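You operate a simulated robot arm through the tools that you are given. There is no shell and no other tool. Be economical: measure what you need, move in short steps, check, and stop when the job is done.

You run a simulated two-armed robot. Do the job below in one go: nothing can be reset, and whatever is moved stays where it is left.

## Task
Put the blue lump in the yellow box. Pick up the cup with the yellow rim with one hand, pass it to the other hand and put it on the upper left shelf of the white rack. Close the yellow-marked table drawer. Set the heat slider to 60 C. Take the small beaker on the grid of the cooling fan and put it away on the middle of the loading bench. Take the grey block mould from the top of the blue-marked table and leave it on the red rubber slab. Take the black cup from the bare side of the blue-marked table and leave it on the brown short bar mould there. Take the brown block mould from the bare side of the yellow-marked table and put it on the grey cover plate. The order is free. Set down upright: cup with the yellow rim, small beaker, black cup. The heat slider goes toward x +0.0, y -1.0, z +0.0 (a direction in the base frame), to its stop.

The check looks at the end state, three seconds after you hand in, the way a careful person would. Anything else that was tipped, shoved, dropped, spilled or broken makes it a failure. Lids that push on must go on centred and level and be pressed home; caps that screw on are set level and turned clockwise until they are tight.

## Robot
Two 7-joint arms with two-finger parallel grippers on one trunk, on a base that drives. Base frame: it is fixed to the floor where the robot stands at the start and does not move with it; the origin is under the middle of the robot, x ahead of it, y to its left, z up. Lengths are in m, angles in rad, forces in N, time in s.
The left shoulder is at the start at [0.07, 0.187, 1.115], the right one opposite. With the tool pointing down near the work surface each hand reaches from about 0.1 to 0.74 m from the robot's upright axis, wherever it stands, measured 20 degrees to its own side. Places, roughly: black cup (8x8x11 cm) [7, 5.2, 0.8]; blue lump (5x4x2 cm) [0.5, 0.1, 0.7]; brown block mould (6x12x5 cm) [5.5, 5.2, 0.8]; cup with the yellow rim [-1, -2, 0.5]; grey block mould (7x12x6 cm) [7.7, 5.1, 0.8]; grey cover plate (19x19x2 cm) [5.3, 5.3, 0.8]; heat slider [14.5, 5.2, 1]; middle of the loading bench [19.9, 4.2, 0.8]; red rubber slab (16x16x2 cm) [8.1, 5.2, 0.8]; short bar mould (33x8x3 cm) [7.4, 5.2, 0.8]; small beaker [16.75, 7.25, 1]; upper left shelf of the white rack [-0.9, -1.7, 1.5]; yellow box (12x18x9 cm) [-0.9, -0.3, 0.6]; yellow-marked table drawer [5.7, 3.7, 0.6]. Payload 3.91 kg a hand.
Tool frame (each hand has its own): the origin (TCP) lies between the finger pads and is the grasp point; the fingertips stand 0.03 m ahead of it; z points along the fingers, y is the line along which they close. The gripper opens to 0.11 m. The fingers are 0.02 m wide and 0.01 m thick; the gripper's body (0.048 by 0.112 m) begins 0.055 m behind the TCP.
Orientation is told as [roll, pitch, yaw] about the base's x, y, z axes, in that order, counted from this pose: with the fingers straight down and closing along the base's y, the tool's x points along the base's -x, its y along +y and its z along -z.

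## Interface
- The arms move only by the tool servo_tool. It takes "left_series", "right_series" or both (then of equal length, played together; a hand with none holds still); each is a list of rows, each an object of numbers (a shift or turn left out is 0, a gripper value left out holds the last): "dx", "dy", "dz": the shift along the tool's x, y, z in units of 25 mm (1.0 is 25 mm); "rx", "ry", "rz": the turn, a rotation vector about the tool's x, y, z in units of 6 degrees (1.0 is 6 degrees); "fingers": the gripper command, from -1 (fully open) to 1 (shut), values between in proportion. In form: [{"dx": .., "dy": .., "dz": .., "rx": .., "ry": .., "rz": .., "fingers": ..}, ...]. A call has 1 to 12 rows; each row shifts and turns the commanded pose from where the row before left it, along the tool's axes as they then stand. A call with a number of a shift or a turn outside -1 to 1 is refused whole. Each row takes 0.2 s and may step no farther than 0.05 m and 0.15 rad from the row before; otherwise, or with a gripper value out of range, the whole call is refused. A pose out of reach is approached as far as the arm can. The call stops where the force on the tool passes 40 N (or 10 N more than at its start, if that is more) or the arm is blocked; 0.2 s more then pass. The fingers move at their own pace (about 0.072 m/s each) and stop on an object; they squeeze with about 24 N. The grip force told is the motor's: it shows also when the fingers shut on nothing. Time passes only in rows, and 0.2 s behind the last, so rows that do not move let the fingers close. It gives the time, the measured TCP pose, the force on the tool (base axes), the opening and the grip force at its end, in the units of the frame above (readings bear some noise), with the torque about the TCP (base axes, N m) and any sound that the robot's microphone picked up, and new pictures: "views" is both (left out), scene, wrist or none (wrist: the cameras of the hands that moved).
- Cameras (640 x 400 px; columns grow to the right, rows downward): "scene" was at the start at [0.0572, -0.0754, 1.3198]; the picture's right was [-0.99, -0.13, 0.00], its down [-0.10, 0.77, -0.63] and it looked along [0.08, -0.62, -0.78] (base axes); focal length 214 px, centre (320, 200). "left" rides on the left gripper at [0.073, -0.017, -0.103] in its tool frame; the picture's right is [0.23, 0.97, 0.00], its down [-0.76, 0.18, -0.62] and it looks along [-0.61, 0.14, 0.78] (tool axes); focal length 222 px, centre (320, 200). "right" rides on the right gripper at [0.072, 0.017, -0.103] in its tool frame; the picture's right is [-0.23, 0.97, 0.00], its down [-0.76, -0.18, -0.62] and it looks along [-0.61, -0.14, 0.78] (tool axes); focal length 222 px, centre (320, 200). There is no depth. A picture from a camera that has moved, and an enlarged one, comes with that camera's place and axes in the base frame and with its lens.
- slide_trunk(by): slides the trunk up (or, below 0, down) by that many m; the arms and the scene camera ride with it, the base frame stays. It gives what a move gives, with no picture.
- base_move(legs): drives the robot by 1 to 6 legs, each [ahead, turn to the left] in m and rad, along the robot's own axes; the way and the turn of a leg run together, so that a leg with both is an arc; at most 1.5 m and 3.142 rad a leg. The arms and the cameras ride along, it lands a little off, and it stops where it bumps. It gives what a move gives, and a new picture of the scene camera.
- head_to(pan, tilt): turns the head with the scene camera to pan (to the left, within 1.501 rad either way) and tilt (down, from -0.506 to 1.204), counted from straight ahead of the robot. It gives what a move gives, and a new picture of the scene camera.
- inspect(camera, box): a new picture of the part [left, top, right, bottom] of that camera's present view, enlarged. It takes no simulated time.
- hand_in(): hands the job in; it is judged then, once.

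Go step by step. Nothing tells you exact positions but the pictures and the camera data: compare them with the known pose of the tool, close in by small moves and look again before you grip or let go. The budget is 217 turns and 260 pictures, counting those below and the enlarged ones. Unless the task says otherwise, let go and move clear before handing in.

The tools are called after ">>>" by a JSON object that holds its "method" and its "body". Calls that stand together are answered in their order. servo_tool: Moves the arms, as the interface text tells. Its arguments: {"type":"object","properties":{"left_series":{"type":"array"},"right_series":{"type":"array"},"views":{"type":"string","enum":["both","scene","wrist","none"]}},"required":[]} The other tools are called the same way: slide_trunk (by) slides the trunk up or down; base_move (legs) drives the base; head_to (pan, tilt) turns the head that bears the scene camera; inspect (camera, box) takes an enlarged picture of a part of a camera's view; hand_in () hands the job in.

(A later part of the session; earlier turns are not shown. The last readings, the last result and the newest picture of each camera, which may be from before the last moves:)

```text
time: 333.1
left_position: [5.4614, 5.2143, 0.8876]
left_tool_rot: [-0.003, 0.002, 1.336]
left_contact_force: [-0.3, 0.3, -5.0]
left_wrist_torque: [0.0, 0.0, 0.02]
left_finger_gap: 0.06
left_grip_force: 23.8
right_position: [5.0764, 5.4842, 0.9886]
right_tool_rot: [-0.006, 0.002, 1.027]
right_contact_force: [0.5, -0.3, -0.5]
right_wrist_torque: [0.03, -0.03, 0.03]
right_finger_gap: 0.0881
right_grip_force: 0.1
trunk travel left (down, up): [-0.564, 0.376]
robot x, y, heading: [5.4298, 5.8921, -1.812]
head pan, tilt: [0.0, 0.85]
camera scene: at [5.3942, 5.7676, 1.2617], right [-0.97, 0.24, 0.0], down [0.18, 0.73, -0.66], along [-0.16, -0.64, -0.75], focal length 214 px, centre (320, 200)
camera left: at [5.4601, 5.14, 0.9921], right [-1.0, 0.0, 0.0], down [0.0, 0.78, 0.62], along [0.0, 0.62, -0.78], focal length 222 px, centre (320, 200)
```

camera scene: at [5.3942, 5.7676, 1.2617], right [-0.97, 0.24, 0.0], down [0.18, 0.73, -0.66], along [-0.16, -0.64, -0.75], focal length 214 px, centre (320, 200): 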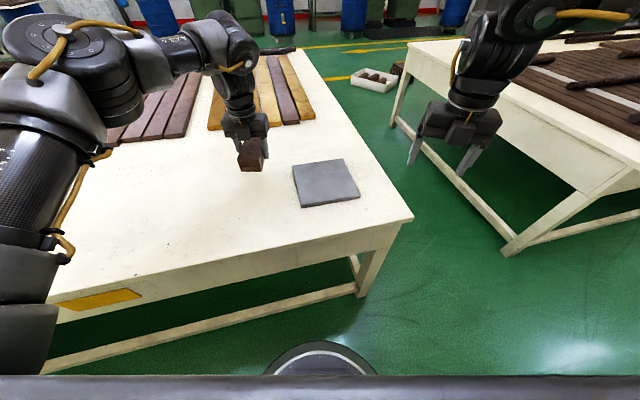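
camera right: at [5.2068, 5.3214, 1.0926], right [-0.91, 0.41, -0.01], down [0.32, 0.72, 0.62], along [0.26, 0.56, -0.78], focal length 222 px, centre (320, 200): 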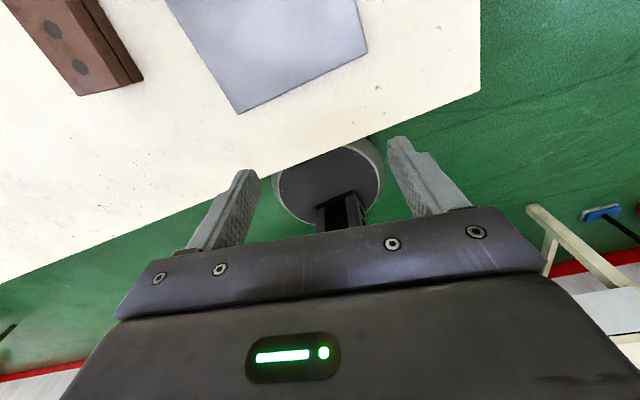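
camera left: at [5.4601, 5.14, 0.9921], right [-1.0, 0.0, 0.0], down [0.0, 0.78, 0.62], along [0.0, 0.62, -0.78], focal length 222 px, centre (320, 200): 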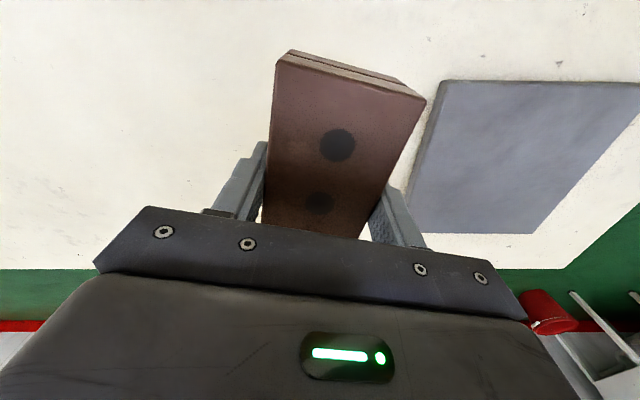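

The mould is held. I carry it over the middle of the plate, at about (5.26, 5.275).

>>> {"method": "servo_tool", "body": {"left_series": [{"dx": -0.05, "dy": 0.84}, {"dx": -0.05, "dy": 0.84}, {"dx": -0.05, "dy": 0.84}, {"dx": -0.05, "dy": 0.84}, {"dx": -0.05, "dy": 0.84}, {"dx": -0.05, "dy": 0.84}, {"dx": -0.05, "dy": 0.84}, {"dx": -0.05, "dy": 0.84}, {"dx": -0.05, "dy": 0.84}, {"dx": -0.05, "dy": 0.84}, {"rz": -1}, {"rz": -1}], "views": "wrist"}}

```text
time: 335.7
left_position: [5.2577, 5.2744, 0.8863]
left_tool_rot: [-0.002, 0.003, 1.548]
left_contact_force: [-0.4, 0.1, -5.3]
left_wrist_torque: [0.03, -0.02, 0.03]
left_finger_gap: 0.0597
left_grip_force: 24.3
right_position: [5.0754, 5.4846, 0.9897]
right_tool_rot: [-0.006, 0.003, 1.026]
right_contact_force: [0.2, 0.2, -0.6]
right_wrist_torque: [0.02, -0.01, -0.01]
right_finger_gap: 0.088
right_grip_force: 0.1
trunk travel left (down, up): [-0.564, 0.376]
robot x, y, heading: [5.426, 5.8928, -1.815]
head pan, tilt: [0.0, 0.85]
camera left: at [5.2737, 5.2013, 0.9911], right [-0.98, -0.2, 0.0], down [-0.16, 0.77, 0.62], along [-0.13, 0.61, -0.78], focal length 222 px, centre (320, 200)
```

left: 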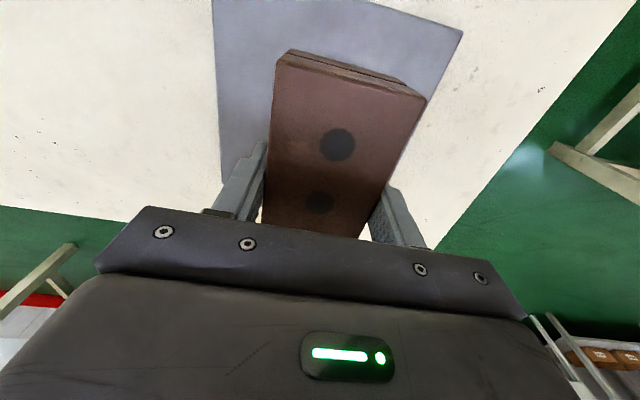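

>>> {"method": "servo_tool", "body": {"left_series": [{"dz": 0.9}, {"dz": 0.9}, {"dz": 0.5}, {"dz": 0.12}, {"dz": 0.12}, {"dz": 0.12}, {"dx": 0}], "views": "wrist"}}

```text
time: 337.3
left_position: [5.2581, 5.2718, 0.8207]
left_tool_rot: [-0.002, 0.003, 1.547]
left_contact_force: [-0.5, -0.1, -5.3]
left_wrist_torque: [0.01, 0.03, -0.02]
left_finger_gap: 0.0599
left_grip_force: 23.7
right_position: [5.0752, 5.4856, 0.9885]
right_tool_rot: [-0.007, 0.004, 1.026]
right_contact_force: [-1.0, -0.9, 0.9]
right_wrist_torque: [0.01, -0.06, -0.01]
right_finger_gap: 0.088
right_grip_force: 0.0
trunk travel left (down, up): [-0.564, 0.376]
robot x, y, heading: [5.4299, 5.8914, -1.819]
head pan, tilt: [0.0, 0.85]
camera left: at [5.2741, 5.2006, 0.9246], right [-0.98, -0.2, 0.0], down [-0.16, 0.77, 0.62], along [-0.13, 0.61, -0.78], focal length 222 px, centre (320, 200)
```

left: 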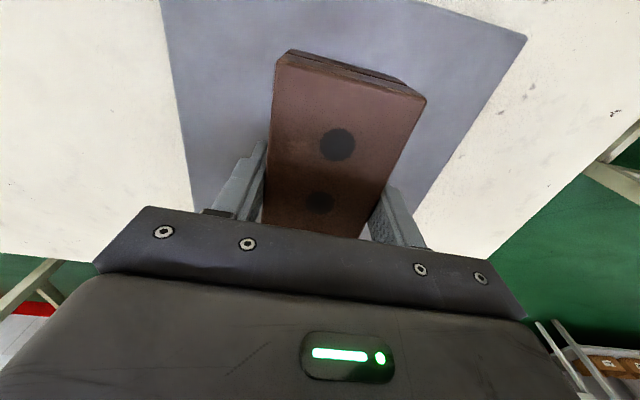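

>>> {"method": "servo_tool", "body": {"left_series": [{"dz": 0.12}, {"dz": 0.12}, {"dz": 0.12}, {"dx": 0}], "views": "none"}}

```text
time: 338.3
left_position: [5.2597, 5.2742, 0.8138]
left_tool_rot: [-0.001, 0.008, 1.547]
left_contact_force: [-0.6, -2.7, 15.0]
left_wrist_torque: [0.4, 0.06, -0.05]
left_finger_gap: 0.0597
left_grip_force: 23.7
right_position: [5.0751, 5.4862, 0.9895]
right_tool_rot: [-0.006, 0.005, 1.027]
right_contact_force: [-0.3, 0.6, -0.3]
right_wrist_torque: [0.0, 0.01, 0.0]
right_finger_gap: 0.0881
right_grip_force: 0.1
trunk travel left (down, up): [-0.564, 0.376]
robot x, y, heading: [5.4265, 5.8945, -1.816]
head pan, tilt: [0.0, 0.85]
```

The mould rests on the plate. I open slowly and lift the hand away.

>>> {"method": "servo_tool", "body": {"left_series": [{"fingers": -0.3}, {"fingers": -0.5}, {"dx": 0}, {"dz": -0.8}, {"dz": -1}, {"dz": -1}, {"dz": -1}, {"dz": -1}, {"dz": -1}], "views": "both"}}

```text
time: 340.3
left_position: [5.2612, 5.2773, 0.9566]
left_tool_rot: [0.001, 0.001, 1.545]
left_contact_force: [-0.2, 1.1, -0.7]
left_wrist_torque: [0.01, -0.01, 0.03]
left_finger_gap: 0.0826
left_grip_force: 0.0
right_position: [5.0745, 5.4851, 0.9891]
right_tool_rot: [-0.005, 0.003, 1.024]
right_contact_force: [0.3, 0.7, 0.7]
right_wrist_torque: [-0.01, -0.03, 0.01]
right_finger_gap: 0.088
right_grip_force: 0.0
trunk travel left (down, up): [-0.564, 0.376]
robot x, y, heading: [5.4273, 5.8946, -1.815]
head pan, tilt: [0.0, 0.85]
camera scene: at [5.3941, 5.7696, 1.2619], right [-0.97, 0.24, 0.0], down [0.18, 0.73, -0.66], along [-0.16, -0.64, -0.75], focal length 214 px, centre (320, 200)
camera left: at [5.2766, 5.2049, 1.0607], right [-0.98, -0.2, 0.0], down [-0.16, 0.77, 0.62], along [-0.13, 0.61, -0.78], focal length 222 px, centre (320, 200)
```

scene: 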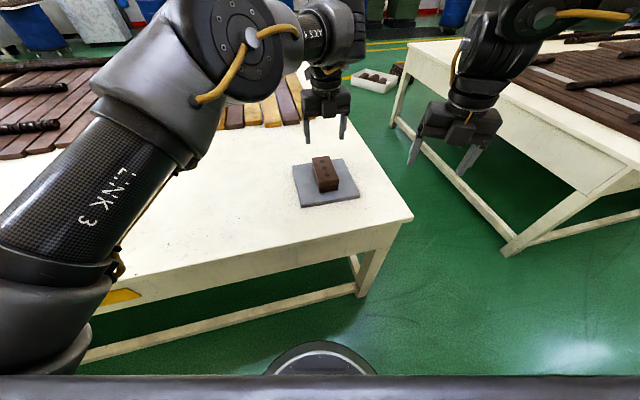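
left: 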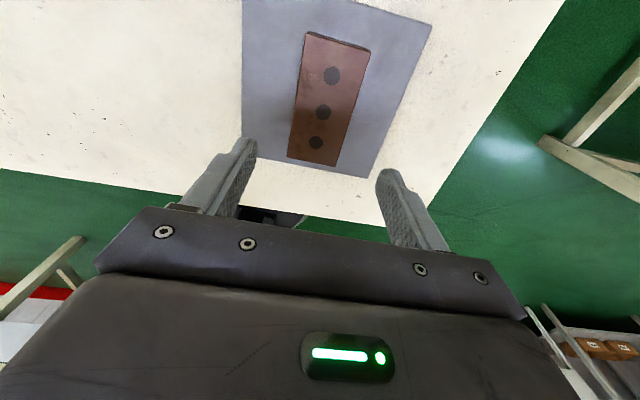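

The brown mould lies centred on the plate. Next I drive along the aisle to the blue-marked table.

>>> {"method": "base_move", "body": {"legs": [[0, 1.8], [0.9, 0]]}}

>>> {"method": "head_to", "body": {"pan": -0.6, "tilt": 0.4}}

```text
time: 349.3
left_position: [6.9685, 5.7944, 0.9547]
left_tool_rot: [0.0, 0.003, -2.976]
left_contact_force: [0.1, 1.4, 0.8]
left_wrist_torque: [0.02, 0.01, 0.0]
left_finger_gap: 0.0826
left_grip_force: 0.0
right_position: [6.7973, 5.5734, 0.988]
right_tool_rot: [-0.006, 0.003, 2.786]
right_contact_force: [0.2, 0.6, 0.2]
right_wrist_torque: [0.04, 0.0, 0.01]
right_finger_gap: 0.0879
right_grip_force: 0.0
trunk travel left (down, up): [-0.564, 0.376]
robot x, y, heading: [6.3289, 5.8445, -0.062]
head pan, tilt: [0.0, 0.85]
camera scene: at [6.456, 5.836, 1.2618], right [-0.06, -1.0, 0.0], down [-0.75, 0.04, -0.66], along [0.66, -0.04, -0.75], focal length 214 px, centre (320, 200)
```

scene: 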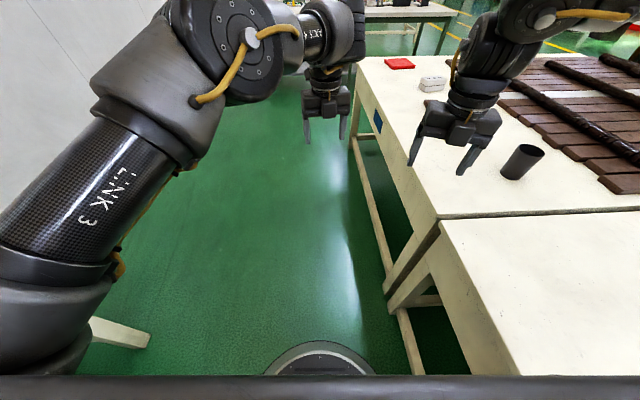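

```text
time: 350.3
left_position: [6.967, 5.7933, 0.9555]
left_tool_rot: [0.002, 0.003, -2.979]
left_contact_force: [0.6, 0.1, 0.1]
left_wrist_torque: [-0.01, 0.0, 0.02]
left_finger_gap: 0.0822
left_grip_force: 0.0
right_position: [6.7973, 5.5736, 0.9885]
right_tool_rot: [-0.008, 0.004, 2.786]
right_contact_force: [-0.4, 0.6, 1.2]
right_wrist_torque: [0.01, 0.02, 0.0]
right_finger_gap: 0.0877
right_grip_force: 0.0
trunk travel left (down, up): [-0.564, 0.376]
robot x, y, heading: [6.3298, 5.8418, -0.055]
head pan, tilt: [-0.6, 0.4]
camera scene: at [6.4513, 5.7839, 1.3009], right [-0.61, -0.79, 0.0], down [-0.31, 0.24, -0.92], along [0.73, -0.56, -0.39], focal length 214 px, centre (320, 200)
```

scene: 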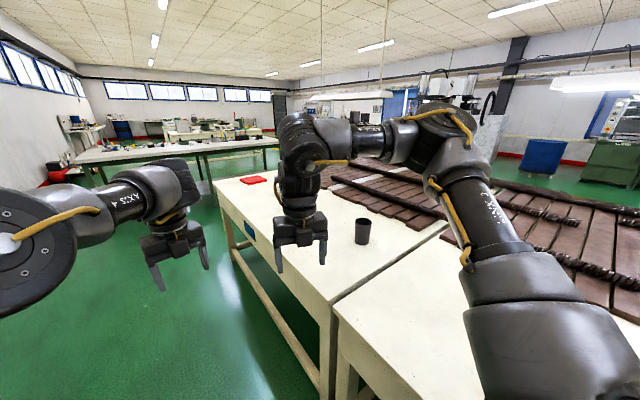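

>>> {"method": "base_move", "body": {"legs": [[0.72, 0], [0, -1.515]]}}

>>> {"method": "head_to", "body": {"pan": 0.2, "tilt": 0.8}}

```text
time: 358.0
left_position: [7.0204, 5.1613, 0.9561]
left_tool_rot: [0.0, 0.002, 1.763]
left_contact_force: [0.0, 0.9, -0.7]
left_wrist_torque: [0.0, 0.03, -0.02]
left_finger_gap: 0.0823
left_grip_force: 0.1
right_position: [6.7936, 5.325, 0.9884]
right_tool_rot: [-0.008, 0.003, 1.243]
right_contact_force: [-0.6, -0.4, -0.3]
right_wrist_torque: [0.01, 0.01, 0.01]
right_finger_gap: 0.0881
right_grip_force: 0.2
trunk travel left (down, up): [-0.564, 0.376]
robot x, y, heading: [7.0477, 5.7997, -1.597]
head pan, tilt: [-0.6, 0.4]
camera scene: at [6.9922, 5.6744, 1.301], right [-0.81, 0.59, 0.0], down [0.23, 0.32, -0.92], along [-0.54, -0.75, -0.39], focal length 214 px, centre (320, 200)
```

scene: 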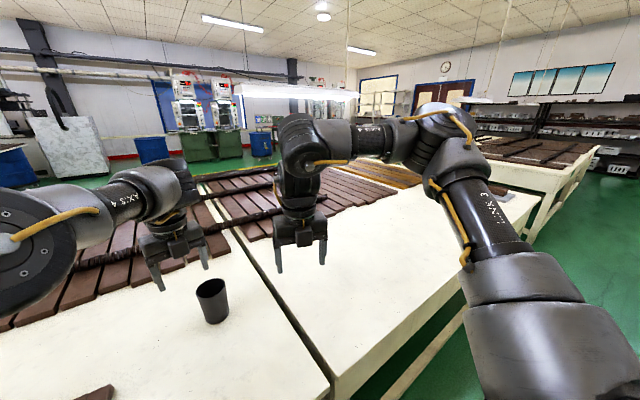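

```text
time: 359.1
left_position: [7.0211, 5.1606, 0.9554]
left_tool_rot: [0.0, 0.002, 1.762]
left_contact_force: [-0.3, 0.5, -0.3]
left_wrist_torque: [0.03, -0.02, -0.03]
left_finger_gap: 0.0825
left_grip_force: 0.0
right_position: [6.7937, 5.3255, 0.9896]
right_tool_rot: [-0.007, 0.003, 1.242]
right_contact_force: [-0.3, -0.1, 0.2]
right_wrist_torque: [-0.02, -0.04, 0.01]
right_finger_gap: 0.0881
right_grip_force: 0.0
trunk travel left (down, up): [-0.564, 0.376]
robot x, y, heading: [7.0506, 5.7988, -1.602]
head pan, tilt: [0.201, 0.799]
camera scene: at [7.0605, 5.6697, 1.2659], right [-0.99, -0.17, 0.0], down [-0.12, 0.71, -0.7], along [0.12, -0.69, -0.72], focal length 214 px, centre (320, 200)
```

scene: 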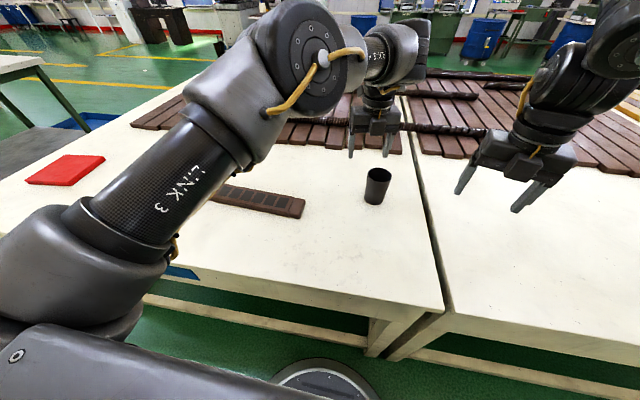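

>>> {"method": "servo_tool", "body": {"left_series": [{"fingers": -1}, {"fingers": -1}], "views": "wrist"}}

```text
time: 359.7
left_position: [7.0211, 5.161, 0.9564]
left_tool_rot: [-0.001, 0.002, 1.762]
left_contact_force: [-0.2, 0.8, 0.1]
left_wrist_torque: [-0.04, -0.02, 0.0]
left_finger_gap: 0.1099
left_grip_force: 0.0
right_position: [6.7947, 5.3241, 0.9887]
right_tool_rot: [-0.006, 0.004, 1.242]
right_contact_force: [0.7, -0.4, -0.2]
right_wrist_torque: [0.03, -0.04, 0.02]
right_finger_gap: 0.0882
right_grip_force: 0.0
trunk travel left (down, up): [-0.564, 0.376]
robot x, y, heading: [7.0534, 5.8009, -1.598]
head pan, tilt: [0.201, 0.799]
camera left: at [7.0515, 5.0936, 1.0602], right [-0.91, -0.41, 0.0], down [-0.32, 0.71, 0.62], along [-0.26, 0.57, -0.78], focal length 222 px, centre (320, 200)
```

left: 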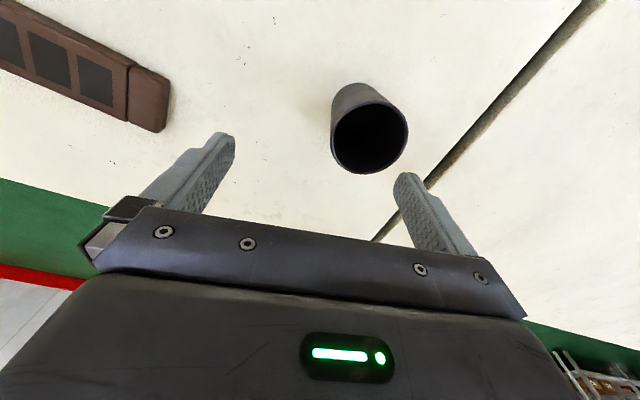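

>>> {"method": "servo_tool", "body": {"left_series": [{"dy": 0.91, "dx": 0.07}, {"dy": 0.91, "dx": 0.07}, {"dz": 0.9}, {"dx": 0}], "views": "wrist"}}

```text
time: 360.7
left_position: [6.9926, 5.1733, 0.9284]
left_tool_rot: [0.0, 0.004, 1.763]
left_contact_force: [0.3, -1.3, 0.1]
left_wrist_torque: [-0.01, 0.0, 0.02]
left_finger_gap: 0.1102
left_grip_force: 0.0
left hand out of reach, approached as far as the arm can: row 1, 2
right_position: [6.7939, 5.3259, 0.989]
right_tool_rot: [-0.008, 0.002, 1.244]
right_contact_force: [0.1, 0.0, 0.9]
right_wrist_torque: [-0.03, -0.04, -0.02]
right_finger_gap: 0.088
right_grip_force: 0.1
trunk travel left (down, up): [-0.564, 0.376]
robot x, y, heading: [7.0481, 5.8, -1.6]
head pan, tilt: [0.201, 0.799]
camera left: at [7.0231, 5.107, 1.0337], right [-0.91, -0.41, 0.0], down [-0.32, 0.72, 0.62], along [-0.26, 0.57, -0.78], focal length 222 px, centre (320, 200)
```

left: 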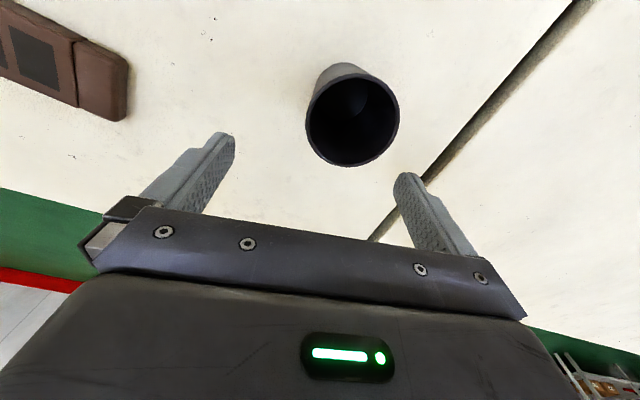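

>>> {"method": "base_move", "body": {"legs": [[0.07, 0.0]]}}

>>> {"method": "servo_tool", "body": {"left_series": [{"rz": 0.8}, {"rz": 0.8}, {"dx": 0}], "views": "wrist"}}

```text
time: 361.7
left_position: [6.9911, 5.1073, 0.9324]
left_tool_rot: [0.001, 0.008, 1.764]
left_contact_force: [-0.1, -0.6, 0.5]
left_wrist_torque: [0.01, 0.0, 0.0]
left_finger_gap: 0.1098
left_grip_force: 0.1
right_position: [6.7917, 5.2596, 0.9913]
right_tool_rot: [-0.009, 0.006, 1.242]
right_contact_force: [0.0, -0.6, -0.6]
right_wrist_torque: [-0.01, -0.01, -0.01]
right_finger_gap: 0.088
right_grip_force: 0.0
trunk travel left (down, up): [-0.564, 0.376]
robot x, y, heading: [7.0488, 5.7276, -1.597]
head pan, tilt: [0.201, 0.799]
camera scene: at [7.0591, 5.6052, 1.2666], right [-0.99, -0.17, 0.0], down [-0.12, 0.7, -0.7], along [0.12, -0.69, -0.71], focal length 214 px, centre (320, 200)
```

scene: 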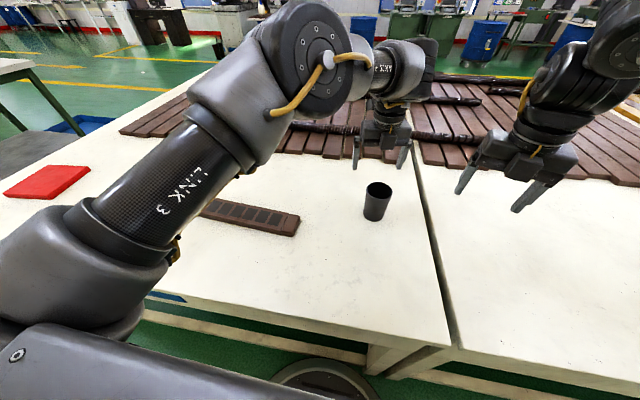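

```text
time: 362.5
left_position: [6.9894, 5.1051, 0.9285]
left_tool_rot: [0.0, 0.002, 1.596]
left_contact_force: [-0.2, 0.3, -0.3]
left_wrist_torque: [0.03, 0.02, -0.02]
left_finger_gap: 0.1098
left_grip_force: 0.0
right_position: [6.7923, 5.2557, 0.9893]
right_tool_rot: [-0.007, 0.003, 1.243]
right_contact_force: [-0.5, -0.1, 0.3]
right_wrist_torque: [0.0, 0.01, 0.02]
right_finger_gap: 0.0881
right_grip_force: 0.1
trunk travel left (down, up): [-0.564, 0.376]
robot x, y, heading: [7.0471, 5.7277, -1.596]
head pan, tilt: [0.201, 0.799]
camera left: at [7.0093, 5.0333, 1.0337], right [-0.97, -0.25, 0.0], down [-0.2, 0.76, 0.62], along [-0.16, 0.6, -0.78], focal length 222 px, centre (320, 200)
```

left: 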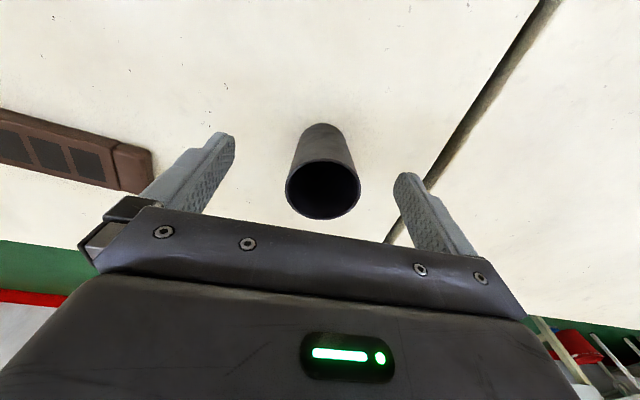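

>>> {"method": "servo_tool", "body": {"left_series": [{"dx": -0.88, "dy": 0.25}, {"dx": -0.88, "dy": 0.25}, {"dz": 0.7}, {"dx": 0}], "views": "wrist"}}

```text
time: 363.5
left_position: [6.9754, 5.1493, 0.9128]
left_tool_rot: [0.001, 0.004, 1.595]
left_contact_force: [-1.0, 0.2, 0.2]
left_wrist_torque: [-0.01, -0.01, 0.0]
left_finger_gap: 0.11
left_grip_force: 0.0
right_position: [6.7926, 5.2564, 0.9892]
right_tool_rot: [-0.007, 0.005, 1.244]
right_contact_force: [0.7, -0.2, 0.0]
right_wrist_torque: [0.01, 0.01, -0.02]
right_finger_gap: 0.0881
right_grip_force: 0.1
trunk travel left (down, up): [-0.564, 0.376]
robot x, y, heading: [7.0492, 5.7314, -1.597]
head pan, tilt: [0.201, 0.799]
camera left: at [6.995, 5.0778, 1.0169], right [-0.97, -0.25, 0.0], down [-0.2, 0.76, 0.62], along [-0.16, 0.6, -0.78], focal length 222 px, centre (320, 200)
```

left: 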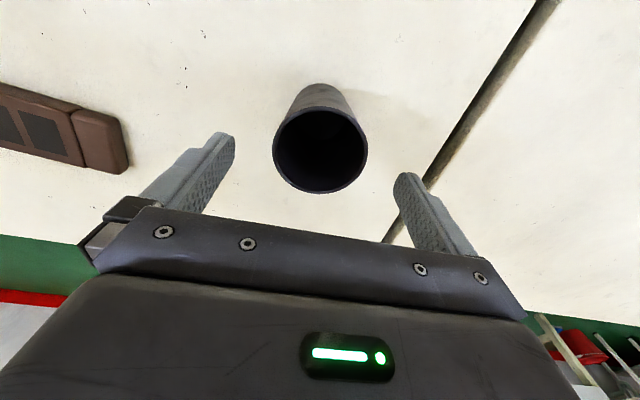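

>>> {"method": "servo_tool", "body": {"left_series": [{"dz": 0.95}, {"dz": 0.95}, {"dz": 0.9}, {"dx": 0}, {"fingers": 1}, {"fingers": 1}, {"fingers": 1}, {"fingers": 1}], "views": "wrist"}}

```text
time: 365.3
left_position: [6.9772, 5.1489, 0.8413]
left_tool_rot: [0.0, 0.002, 1.595]
left_contact_force: [-0.3, -0.2, 0.8]
left_wrist_torque: [-0.02, 0.0, 0.0]
left_finger_gap: 0.071
left_grip_force: 24.1
right_position: [6.7912, 5.2552, 0.9885]
right_tool_rot: [-0.007, 0.003, 1.242]
right_contact_force: [-0.3, 0.6, 0.5]
right_wrist_torque: [-0.02, 0.02, 0.01]
right_finger_gap: 0.0879
right_grip_force: 0.0
trunk travel left (down, up): [-0.564, 0.376]
robot x, y, heading: [7.049, 5.7294, -1.602]
head pan, tilt: [0.201, 0.799]
camera left: at [6.9964, 5.0762, 0.9466], right [-0.97, -0.25, 0.0], down [-0.2, 0.76, 0.62], along [-0.16, 0.6, -0.78], focal length 222 px, centre (320, 200)
```

left: 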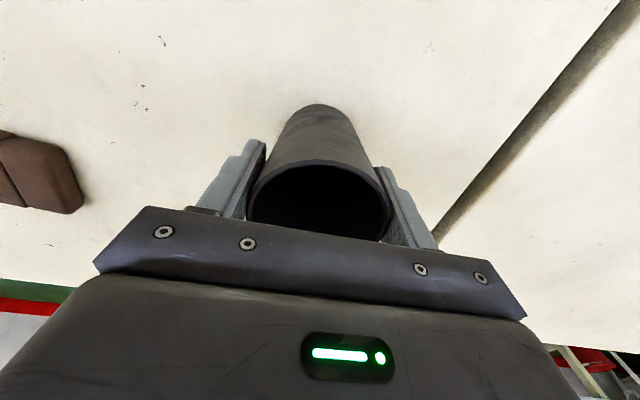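

>>> {"method": "servo_tool", "body": {"left_series": [{"dz": -0.95}, {"dz": -0.95}, {"dz": -0.95}, {"dy": -0.95, "dx": -0.2}, {"dy": -0.95, "dx": -0.2}, {"dy": -0.95, "dx": -0.2}, {"dy": -0.95, "dx": -0.2}, {"dy": -0.95, "dx": -0.2}, {"dy": -0.95, "dx": -0.2}, {"dy": -0.95, "dx": -0.2}, {"dy": -0.95, "dx": -0.2}, {"dy": -0.95, "dx": -0.2}], "views": "both"}}

```text
time: 367.9
left_position: [7.1895, 5.1967, 0.9132]
left_tool_rot: [0.002, 0.003, 1.595]
left_contact_force: [0.0, -0.1, 0.5]
left_wrist_torque: [0.01, 0.03, 0.01]
left_finger_gap: 0.071
left_grip_force: 24.0
right_position: [6.7935, 5.2564, 0.9905]
right_tool_rot: [-0.005, 0.003, 1.244]
right_contact_force: [-0.1, 1.0, 0.4]
right_wrist_torque: [-0.03, 0.01, 0.01]
right_finger_gap: 0.0879
right_grip_force: 0.2
trunk travel left (down, up): [-0.564, 0.376]
robot x, y, heading: [7.048, 5.7302, -1.596]
head pan, tilt: [0.201, 0.799]
camera scene: at [7.0601, 5.6006, 1.2659], right [-0.99, -0.17, 0.0], down [-0.12, 0.71, -0.7], along [0.12, -0.69, -0.72], focal length 214 px, centre (320, 200)
camera left: at [7.2097, 5.1266, 1.0172], right [-0.97, -0.25, 0.0], down [-0.2, 0.76, 0.62], along [-0.16, 0.6, -0.78], focal length 222 px, centre (320, 200)
```

scene: 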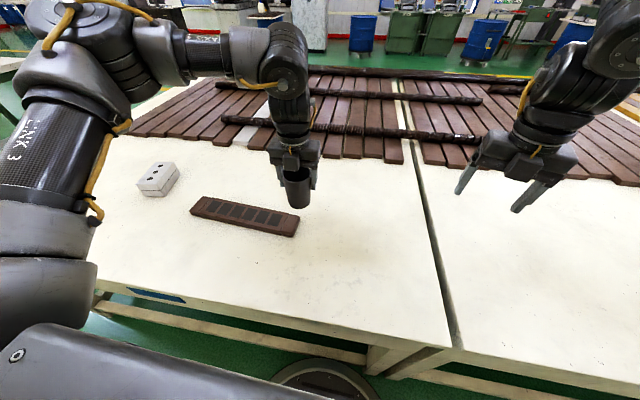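
left: 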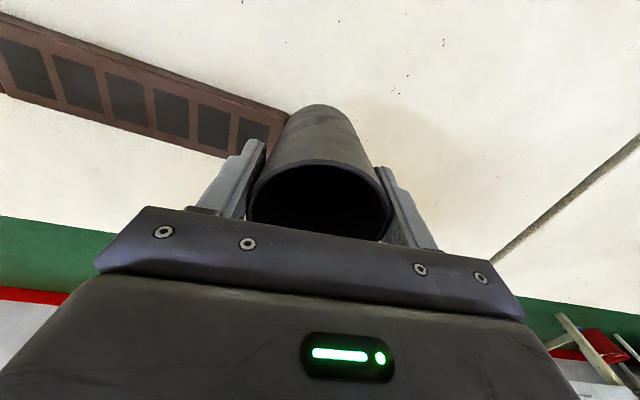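

The bar mould's centre is about (7.35, 5.228). I carry the cup there.

>>> {"method": "servo_tool", "body": {"left_series": [{"dy": -0.92, "dx": -0.155}, {"dy": -0.92, "dx": -0.155}, {"dy": -0.92, "dx": -0.155}, {"dy": -0.92, "dx": -0.155}, {"dy": -0.92, "dx": -0.155}, {"dy": -0.92, "dx": -0.155}, {"dy": -0.92, "dx": -0.155}, {"dx": 0}], "views": "both"}}

```text
time: 369.7
left_position: [7.3498, 5.2295, 0.9112]
left_tool_rot: [0.0, 0.002, 1.595]
left_contact_force: [-0.4, 0.2, -0.4]
left_wrist_torque: [0.04, -0.03, 0.0]
left_finger_gap: 0.0707
left_grip_force: 24.0
right_position: [6.7924, 5.2555, 0.9897]
right_tool_rot: [-0.007, 0.003, 1.243]
right_contact_force: [-0.1, 0.0, -0.5]
right_wrist_torque: [-0.03, -0.03, 0.02]
right_finger_gap: 0.0879
right_grip_force: 0.0
trunk travel left (down, up): [-0.564, 0.376]
robot x, y, heading: [7.0478, 5.7306, -1.598]
head pan, tilt: [0.201, 0.799]
camera scene: at [7.0582, 5.6002, 1.2658], right [-0.99, -0.17, 0.0], down [-0.12, 0.71, -0.7], along [0.12, -0.69, -0.72], focal length 214 px, centre (320, 200)
camera left: at [7.3687, 5.1574, 1.0161], right [-0.97, -0.25, 0.0], down [-0.2, 0.76, 0.62], along [-0.16, 0.6, -0.78], focal length 222 px, centre (320, 200)
```

scene: 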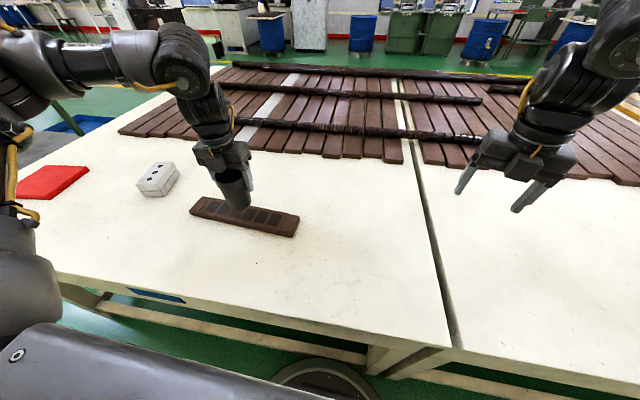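
left: 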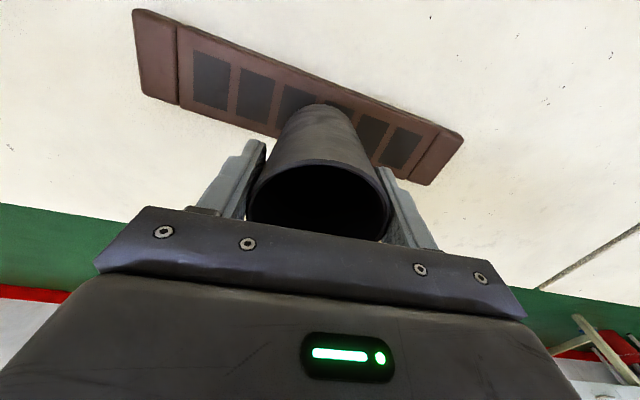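

>>> {"method": "servo_tool", "body": {"left_series": [{"dz": 0.6, "dy": -0.1}, {"dz": 0.6}, {"dz": 0.12}, {"dz": 0.12}, {"dz": 0.12}, {"dx": 0}], "views": "none"}}

```text
time: 371.1
left_position: [7.3515, 5.2294, 0.8737]
left_tool_rot: [0.001, 0.004, 1.595]
left_contact_force: [1.0, 0.2, 0.2]
left_wrist_torque: [-0.01, -0.03, 0.03]
left_finger_gap: 0.071
left_grip_force: 23.9
right_position: [6.7927, 5.2561, 0.989]
right_tool_rot: [-0.007, 0.004, 1.243]
right_contact_force: [-0.4, -0.9, 0.0]
right_wrist_torque: [-0.02, -0.04, -0.01]
right_finger_gap: 0.0879
right_grip_force: 0.0
trunk travel left (down, up): [-0.564, 0.376]
robot x, y, heading: [7.0508, 5.7285, -1.598]
head pan, tilt: [0.201, 0.799]
```

>>> {"method": "servo_tool", "body": {"left_series": [{"dz": 0.1}, {"dz": 0.1}, {"dx": 0}], "views": "wrist"}}

```text
time: 371.9
left_position: [7.351, 5.2297, 0.868]
left_tool_rot: [-0.001, 0.001, 1.597]
left_contact_force: [0.2, 0.2, -0.3]
left_wrist_torque: [-0.03, 0.0, 0.0]
left_finger_gap: 0.0709
left_grip_force: 24.0
right_position: [6.7926, 5.2556, 0.9887]
right_tool_rot: [-0.007, 0.004, 1.243]
right_contact_force: [-0.5, 0.1, 0.5]
right_wrist_torque: [0.02, -0.01, -0.01]
right_finger_gap: 0.088
right_grip_force: 0.0
trunk travel left (down, up): [-0.564, 0.376]
robot x, y, heading: [7.0491, 5.7284, -1.596]
head pan, tilt: [0.201, 0.799]
camera left: at [7.3714, 5.1586, 0.973], right [-0.97, -0.25, 0.0], down [-0.2, 0.76, 0.62], along [-0.16, 0.6, -0.78], focal length 222 px, centre (320, 200)
```

left: 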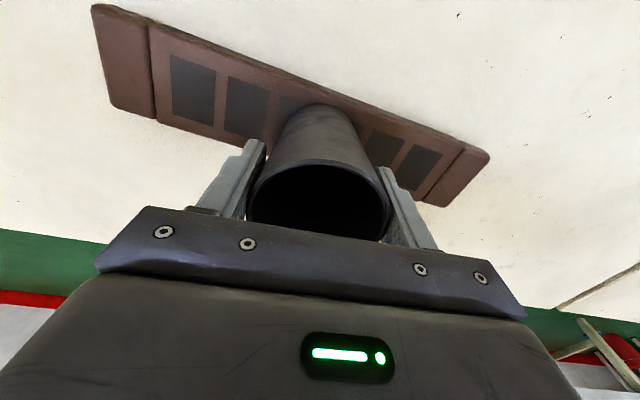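

>>> {"method": "servo_tool", "body": {"left_series": [{"dz": 0.1}, {"dz": 0.1}, {"dx": 0}], "views": "none"}}

>>> {"method": "inspect", "body": {"camera": "scene", "box": [180, 140, 320, 240]}}

```text
time: 372.7
left_position: [7.3518, 5.2297, 0.864]
left_tool_rot: [-0.001, 0.003, 1.596]
left_contact_force: [0.8, -0.3, 5.2]
left_wrist_torque: [0.01, -0.19, -0.01]
left_finger_gap: 0.0707
left_grip_force: 23.5
right_position: [6.7922, 5.2552, 0.99]
right_tool_rot: [-0.007, 0.005, 1.242]
right_contact_force: [0.0, 0.0, 0.0]
right_wrist_torque: [-0.01, -0.01, 0.03]
right_finger_gap: 0.0881
right_grip_force: 0.1
trunk travel left (down, up): [-0.564, 0.376]
robot x, y, heading: [7.0526, 5.7284, -1.603]
head pan, tilt: [0.201, 0.799]
```

```text
4.00 times, centred on (250, 190) of scene
camera zoom: at [7.0588, 5.6009, 1.266], right [-0.99, -0.17, 0.0], down [-0.12, 0.71, -0.7], along [0.12, -0.69, -0.72], focal length 858 px, centre (600, 240)
```

zoom: 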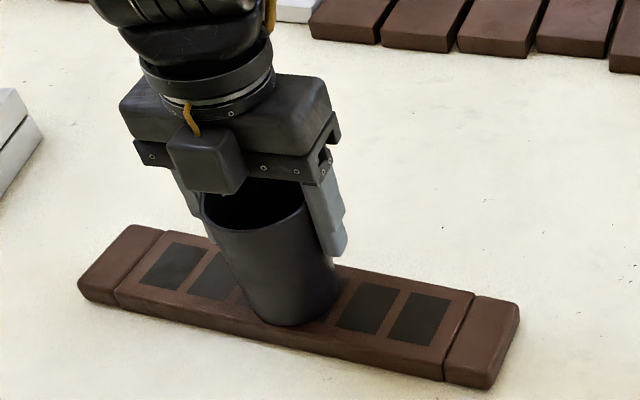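

Contact: the cup stands on the bar mould. I release it and rise straight up.

>>> {"method": "servo_tool", "body": {"left_series": [{"fingers": 0}, {"fingers": -0.6}, {"fingers": -1}, {"dz": -0.5}, {"dz": -1}, {"dz": -1}, {"dz": -1}, {"dz": -1}], "views": "wrist"}}

>>> {"method": "inspect", "body": {"camera": "scene", "box": [0, 130, 320, 270]}}

```text
time: 374.5
left_position: [7.3523, 5.2311, 0.976]
left_tool_rot: [0.0, 0.004, 1.594]
left_contact_force: [0.0, 0.1, 0.0]
left_wrist_torque: [-0.02, 0.02, -0.03]
left_finger_gap: 0.1099
left_grip_force: 0.0
right_position: [6.7924, 5.2571, 0.9891]
right_tool_rot: [-0.006, 0.003, 1.243]
right_contact_force: [-0.4, 0.4, 0.3]
right_wrist_torque: [0.0, -0.02, 0.01]
right_finger_gap: 0.0883
right_grip_force: 0.1
trunk travel left (down, up): [-0.564, 0.376]
robot x, y, heading: [7.0481, 5.7275, -1.602]
head pan, tilt: [0.201, 0.799]
camera left: at [7.3717, 5.1598, 1.081], right [-0.97, -0.25, 0.0], down [-0.2, 0.76, 0.62], along [-0.16, 0.6, -0.78], focal length 222 px, centre (320, 200)
```

left: 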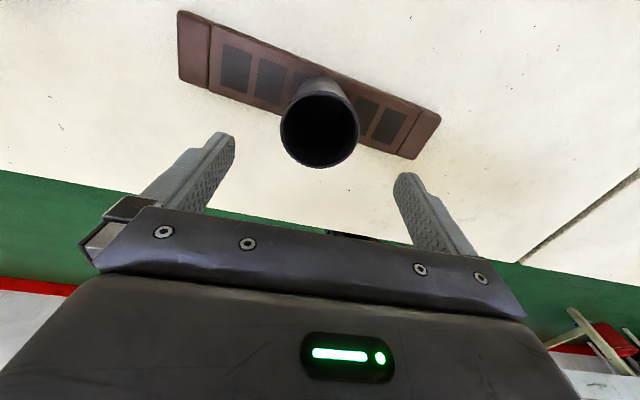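

```text
2.00 times, centred on (160, 200) of scene
camera zoom: at [7.0583, 5.6012, 1.2659], right [-0.99, -0.17, 0.0], down [-0.12, 0.71, -0.7], along [0.12, -0.69, -0.72], focal length 429 px, centre (640, 200)
```

zoom: 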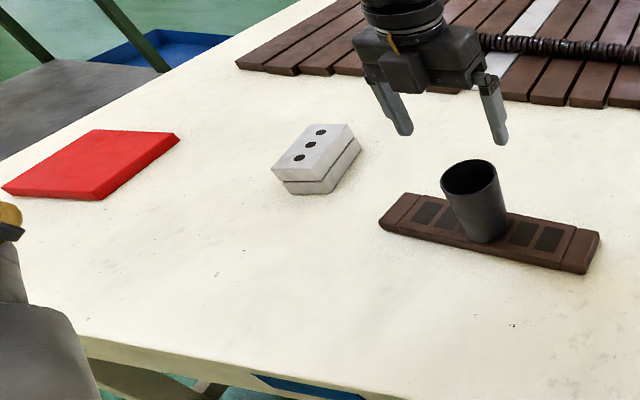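

The black cup stands on the bar mould. Now I shift along the table to the grey mould and the red slab.

>>> {"method": "base_move", "body": {"legs": [[-0.08, 0], [0, 1.6], [0.68, 0], [0, -1.6], [0.06, 0]]}}

>>> {"method": "servo_tool", "body": {"left_series": [{"dx": 0}], "views": "wrist"}}

```text
time: 387.3
left_position: [8.0397, 5.2511, 0.9764]
left_tool_rot: [0.0, 0.006, 1.593]
left_contact_force: [0.0, 0.2, 0.5]
left_wrist_torque: [-0.01, 0.02, 0.01]
left_finger_gap: 0.1103
left_grip_force: 0.1
right_position: [7.4795, 5.2783, 0.9905]
right_tool_rot: [-0.007, 0.004, 1.24]
right_contact_force: [0.4, 0.3, 0.2]
right_wrist_torque: [-0.02, -0.01, -0.01]
right_finger_gap: 0.088
right_grip_force: 0.1
trunk travel left (down, up): [-0.564, 0.376]
robot x, y, heading: [7.7329, 5.7493, -1.601]
head pan, tilt: [0.201, 0.799]
camera scene: at [7.7467, 5.6225, 1.2663], right [-0.99, -0.17, 0.0], down [-0.12, 0.71, -0.7], along [0.12, -0.69, -0.72], focal length 214 px, centre (320, 200)
```

scene: 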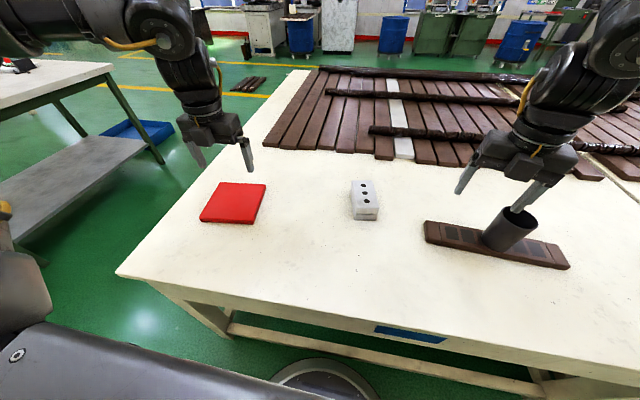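

```text
time: 387.7
left_position: [8.0399, 5.2511, 0.9774]
left_tool_rot: [0.001, 0.006, 1.593]
left_contact_force: [-0.3, 0.3, -0.8]
left_wrist_torque: [0.02, 0.01, 0.01]
left_finger_gap: 0.11
left_grip_force: 0.1
right_position: [7.4799, 5.2771, 0.9913]
right_tool_rot: [-0.009, 0.007, 1.241]
right_contact_force: [-0.2, -0.1, 1.3]
right_wrist_torque: [-0.03, 0.01, 0.0]
right_finger_gap: 0.0881
right_grip_force: 0.0
trunk travel left (down, up): [-0.564, 0.376]
robot x, y, heading: [7.7371, 5.7496, -1.604]
head pan, tilt: [0.201, 0.799]
camera left: at [8.0589, 5.18, 1.082], right [-0.97, -0.25, 0.0], down [-0.19, 0.76, 0.62], along [-0.15, 0.6, -0.79], focal length 222 px, centre (320, 200)
```

left: 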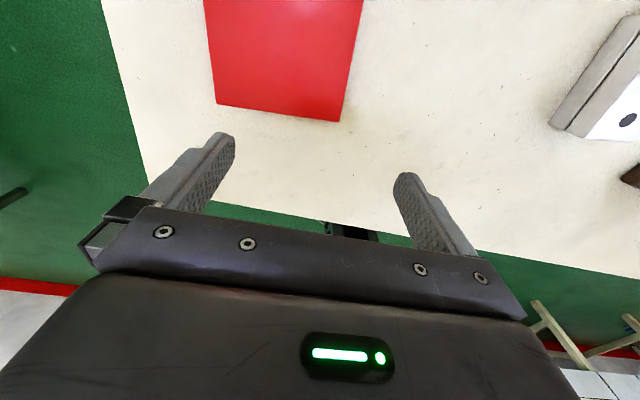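

>>> {"method": "servo_tool", "body": {"left_series": [{"dy": 1, "dx": 0.25, "fingers": -0.6}, {"dy": 1, "dx": 0.25}, {"dy": 1, "dx": 0.25}, {"dy": 1, "dx": 0.25}, {"dy": 1, "dx": 0.25}, {"dy": 1, "dx": 0.25}, {"dy": 1, "dx": 0.25}, {"dy": 1, "dx": 0.25}, {"dy": 1, "dx": 0.25}, {"dy": 1, "dx": 0.25}, {"dy": 1, "dx": 0.25}, {"dy": 1, "dx": 0.25}], "views": "none"}}

>>> {"method": "servo_tool", "body": {"left_series": [{"dy": 0.9, "dx": 0.4}, {"dy": 0.7}, {"rz": -0.7}, {"rz": -0.65}, {"dx": 0}], "views": "wrist"}}

```text
time: 390.3
left_position: [7.7409, 5.1686, 0.9741]
left_tool_rot: [-0.001, 0.003, 1.592]
left_contact_force: [0.1, 0.0, -0.3]
left_wrist_torque: [0.0, -0.04, 0.03]
left_finger_gap: 0.0879
left_grip_force: 0.0
right_position: [7.4778, 5.2764, 0.9891]
right_tool_rot: [-0.009, 0.004, 1.238]
right_contact_force: [0.3, -0.6, 0.0]
right_wrist_torque: [0.0, -0.04, 0.01]
right_finger_gap: 0.0878
right_grip_force: 0.0
trunk travel left (down, up): [-0.564, 0.376]
robot x, y, heading: [7.7363, 5.7481, -1.604]
head pan, tilt: [0.201, 0.799]
```

```text
time: 391.5
left_position: [7.7024, 5.1574, 0.9763]
left_tool_rot: [0.004, 0.003, 1.735]
left_contact_force: [0.1, -0.3, 0.3]
left_wrist_torque: [0.05, 0.02, 0.0]
left_finger_gap: 0.088
left_grip_force: 0.0
right_position: [7.4798, 5.2765, 0.9896]
right_tool_rot: [-0.007, 0.003, 1.24]
right_contact_force: [0.6, -0.4, -0.3]
right_wrist_torque: [-0.01, 0.0, 0.01]
right_finger_gap: 0.088
right_grip_force: 0.0
trunk travel left (down, up): [-0.564, 0.376]
robot x, y, heading: [7.7388, 5.7483, -1.607]
head pan, tilt: [0.201, 0.799]
camera left: at [7.7308, 5.0891, 1.0806], right [-0.92, -0.38, 0.0], down [-0.3, 0.72, 0.62], along [-0.24, 0.57, -0.78], focal length 222 px, centre (320, 200)
```

left: 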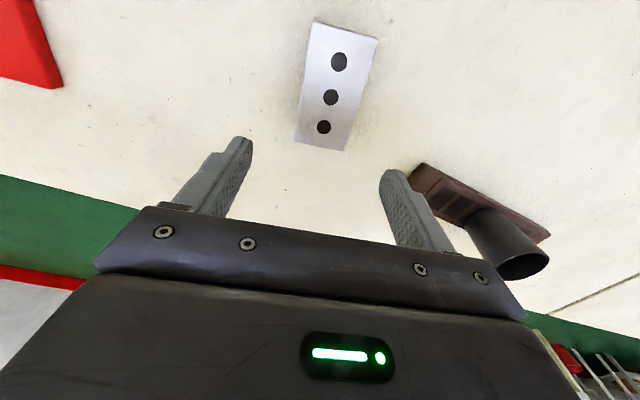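

>>> {"method": "servo_tool", "body": {"left_series": [{"rz": -0.17, "dx": 0.55, "dy": 0.4, "fingers": -0.75}, {"dz": 1}, {"dz": 1}, {"dz": 1}, {"dz": 1}, {"dx": 0}], "views": "wrist"}}

```text
time: 392.9
left_position: [7.6937, 5.1418, 0.8765]
left_tool_rot: [0.002, 0.004, 1.753]
left_contact_force: [-0.2, 0.8, 0.0]
left_wrist_torque: [-0.03, 0.0, 0.0]
left_finger_gap: 0.0961
left_grip_force: 0.0
right_position: [7.4778, 5.2766, 0.9886]
right_tool_rot: [-0.006, 0.002, 1.239]
right_contact_force: [0.6, 0.0, -0.7]
right_wrist_torque: [-0.03, -0.01, 0.01]
right_finger_gap: 0.0881
right_grip_force: 0.0
trunk travel left (down, up): [-0.564, 0.376]
robot x, y, heading: [7.7367, 5.7508, -1.604]
head pan, tilt: [0.201, 0.799]
camera left: at [7.7234, 5.0745, 0.9807], right [-0.92, -0.4, 0.0], down [-0.31, 0.72, 0.62], along [-0.25, 0.57, -0.78], focal length 222 px, centre (320, 200)
```

left: 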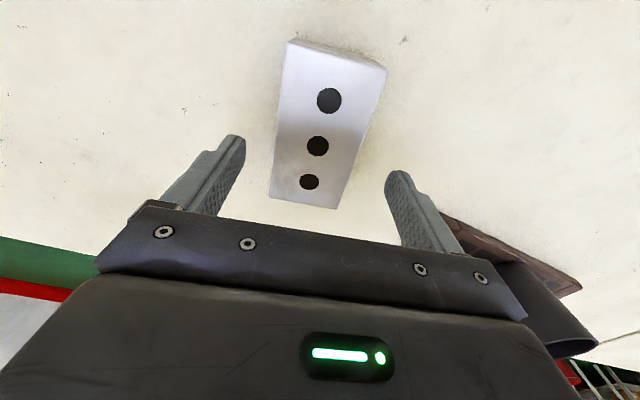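

>>> {"method": "servo_tool", "body": {"left_series": [{"dz": 1}, {"dz": 1}, {"dz": 0.9}, {"dz": 0.2}, {"fingers": 1}, {"fingers": 1}, {"fingers": 1}, {"fingers": 1}], "views": "none"}}

>>> {"method": "servo_tool", "body": {"left_series": [{"dz": -0.6}, {"dz": -1}, {"dz": -1}, {"dz": -1}, {"dz": 0}], "views": "wrist"}}

```text
time: 394.7
left_position: [7.6943, 5.1431, 0.7992]
left_tool_rot: [-0.001, 0.002, 1.75]
left_contact_force: [0.0, 2.0, -0.6]
left_wrist_torque: [-0.24, -0.1, 0.07]
left_finger_gap: 0.0659
left_grip_force: 24.4
right_position: [7.4787, 5.2765, 0.9891]
right_tool_rot: [-0.007, 0.004, 1.238]
right_contact_force: [-0.6, 0.2, 0.1]
right_wrist_torque: [0.01, -0.02, -0.05]
right_finger_gap: 0.0881
right_grip_force: 0.0
trunk travel left (down, up): [-0.564, 0.376]
robot x, y, heading: [7.7404, 5.7478, -1.604]
head pan, tilt: [0.201, 0.799]
```

```text
time: 395.9
left_position: [7.6946, 5.1414, 0.8873]
left_tool_rot: [0.0, 0.002, 1.75]
left_contact_force: [0.3, -0.4, -6.7]
left_wrist_torque: [0.0, 0.02, -0.04]
left_finger_gap: 0.0658
left_grip_force: 23.9
right_position: [7.48, 5.2752, 0.9891]
right_tool_rot: [-0.005, 0.001, 1.239]
right_contact_force: [-1.0, 0.3, 1.2]
right_wrist_torque: [0.0, 0.0, 0.01]
right_finger_gap: 0.0882
right_grip_force: 0.1
trunk travel left (down, up): [-0.564, 0.376]
robot x, y, heading: [7.7379, 5.7455, -1.597]
head pan, tilt: [0.201, 0.799]
camera left: at [7.7245, 5.0736, 0.9925], right [-0.92, -0.4, 0.0], down [-0.31, 0.72, 0.62], along [-0.25, 0.57, -0.78], focal length 222 px, centre (320, 200)
```

left: 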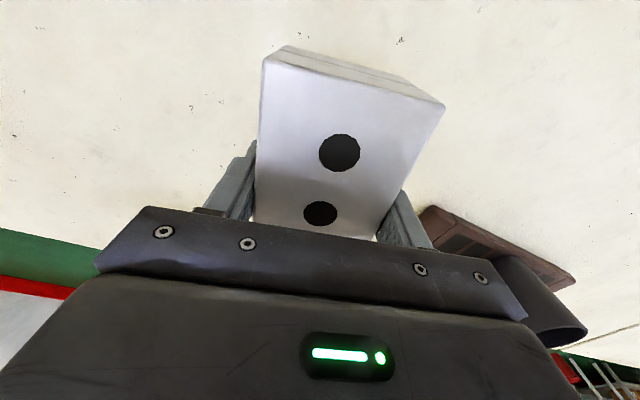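

>>> {"method": "servo_tool", "body": {"left_series": [{"dy": -0.95, "dx": 0.017}, {"dy": -0.95, "dx": 0.017}, {"dy": -0.95, "dx": 0.017}, {"dy": -0.95, "dx": 0.017}, {"dy": -0.95, "dx": 0.017}, {"dy": -0.95, "dx": 0.017}, {"dy": -0.95, "dx": 0.017}, {"dy": -0.95, "dx": 0.017}, {"dy": -0.95, "dx": 0.017}, {"dy": -0.95, "dx": 0.017}, {"dy": -0.95, "dx": 0.017}, {"dy": -0.95, "dx": 0.017}], "views": "none"}}

>>> {"method": "servo_tool", "body": {"left_series": [{"dy": -0.95, "dx": 0.017}, {"dy": -0.95, "dx": 0.017}, {"dy": -0.95, "dx": 0.017}, {"dy": -0.95, "dx": 0.017}, {"dy": -1.0, "dx": 0.017}, {"rz": 0.68}, {"dx": 0}], "views": "both"}}

```text
time: 398.5
left_position: [7.9769, 5.1881, 0.8897]
left_tool_rot: [0.001, 0.0, 1.751]
left_contact_force: [0.3, 0.3, -6.9]
left_wrist_torque: [0.0, 0.0, 0.0]
left_finger_gap: 0.0659
left_grip_force: 23.9
right_position: [7.4802, 5.2747, 0.9895]
right_tool_rot: [-0.006, 0.004, 1.24]
right_contact_force: [0.5, 0.5, 0.3]
right_wrist_torque: [-0.01, -0.02, 0.0]
right_finger_gap: 0.0882
right_grip_force: 0.1
trunk travel left (down, up): [-0.564, 0.376]
robot x, y, heading: [7.7355, 5.7482, -1.602]
head pan, tilt: [0.201, 0.799]
```

```text
time: 400.1
left_position: [8.0949, 5.2071, 0.8878]
left_tool_rot: [0.002, 0.002, 1.679]
left_contact_force: [-0.2, -0.1, -7.6]
left_wrist_torque: [0.0, 0.0, 0.01]
left_finger_gap: 0.0658
left_grip_force: 24.1
right_position: [7.4805, 5.2764, 0.9896]
right_tool_rot: [-0.004, 0.004, 1.24]
right_contact_force: [0.3, 0.6, -0.3]
right_wrist_torque: [0.03, 0.03, 0.0]
right_finger_gap: 0.0881
right_grip_force: 0.0
trunk travel left (down, up): [-0.564, 0.376]
robot x, y, heading: [7.7356, 5.75, -1.603]
head pan, tilt: [0.201, 0.799]
camera scene: at [7.7477, 5.6191, 1.2658], right [-0.99, -0.17, 0.0], down [-0.12, 0.71, -0.7], along [0.12, -0.69, -0.72], focal length 214 px, centre (320, 200)
camera left: at [8.1208, 5.1378, 0.9922], right [-0.94, -0.33, 0.0], down [-0.26, 0.74, 0.62], along [-0.21, 0.59, -0.78], focal length 222 px, centre (320, 200)
```

scene: 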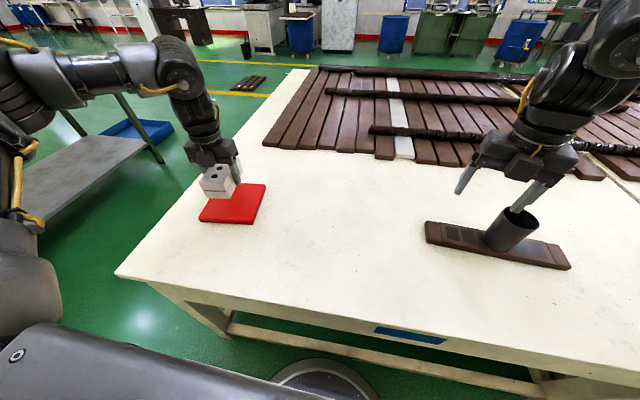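
left: 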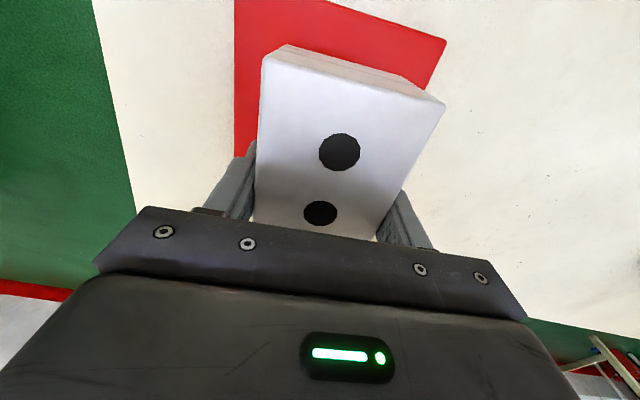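

>>> {"method": "servo_tool", "body": {"left_series": [{"dz": 0.9}, {"dz": 0.9}, {"dz": 0.6}, {"dz": 0.12}, {"dz": 0.12}, {"dz": 0.12}, {"dz": 0.1}, {"dx": 0}], "views": "none"}}

```text
time: 401.9
left_position: [8.0945, 5.2059, 0.8186]
left_tool_rot: [0.0, 0.009, 1.681]
left_contact_force: [14.7, -5.1, 12.3]
left_wrist_torque: [0.51, -0.88, -0.4]
left_finger_gap: 0.0656
left_grip_force: 24.0
right_position: [7.4791, 5.2777, 0.9909]
right_tool_rot: [-0.006, 0.006, 1.238]
right_contact_force: [-0.3, 0.0, -0.7]
right_wrist_torque: [0.0, 0.0, -0.01]
right_finger_gap: 0.0879
right_grip_force: 0.0
trunk travel left (down, up): [-0.564, 0.376]
robot x, y, heading: [7.7408, 5.7492, -1.595]
head pan, tilt: [0.201, 0.799]
```

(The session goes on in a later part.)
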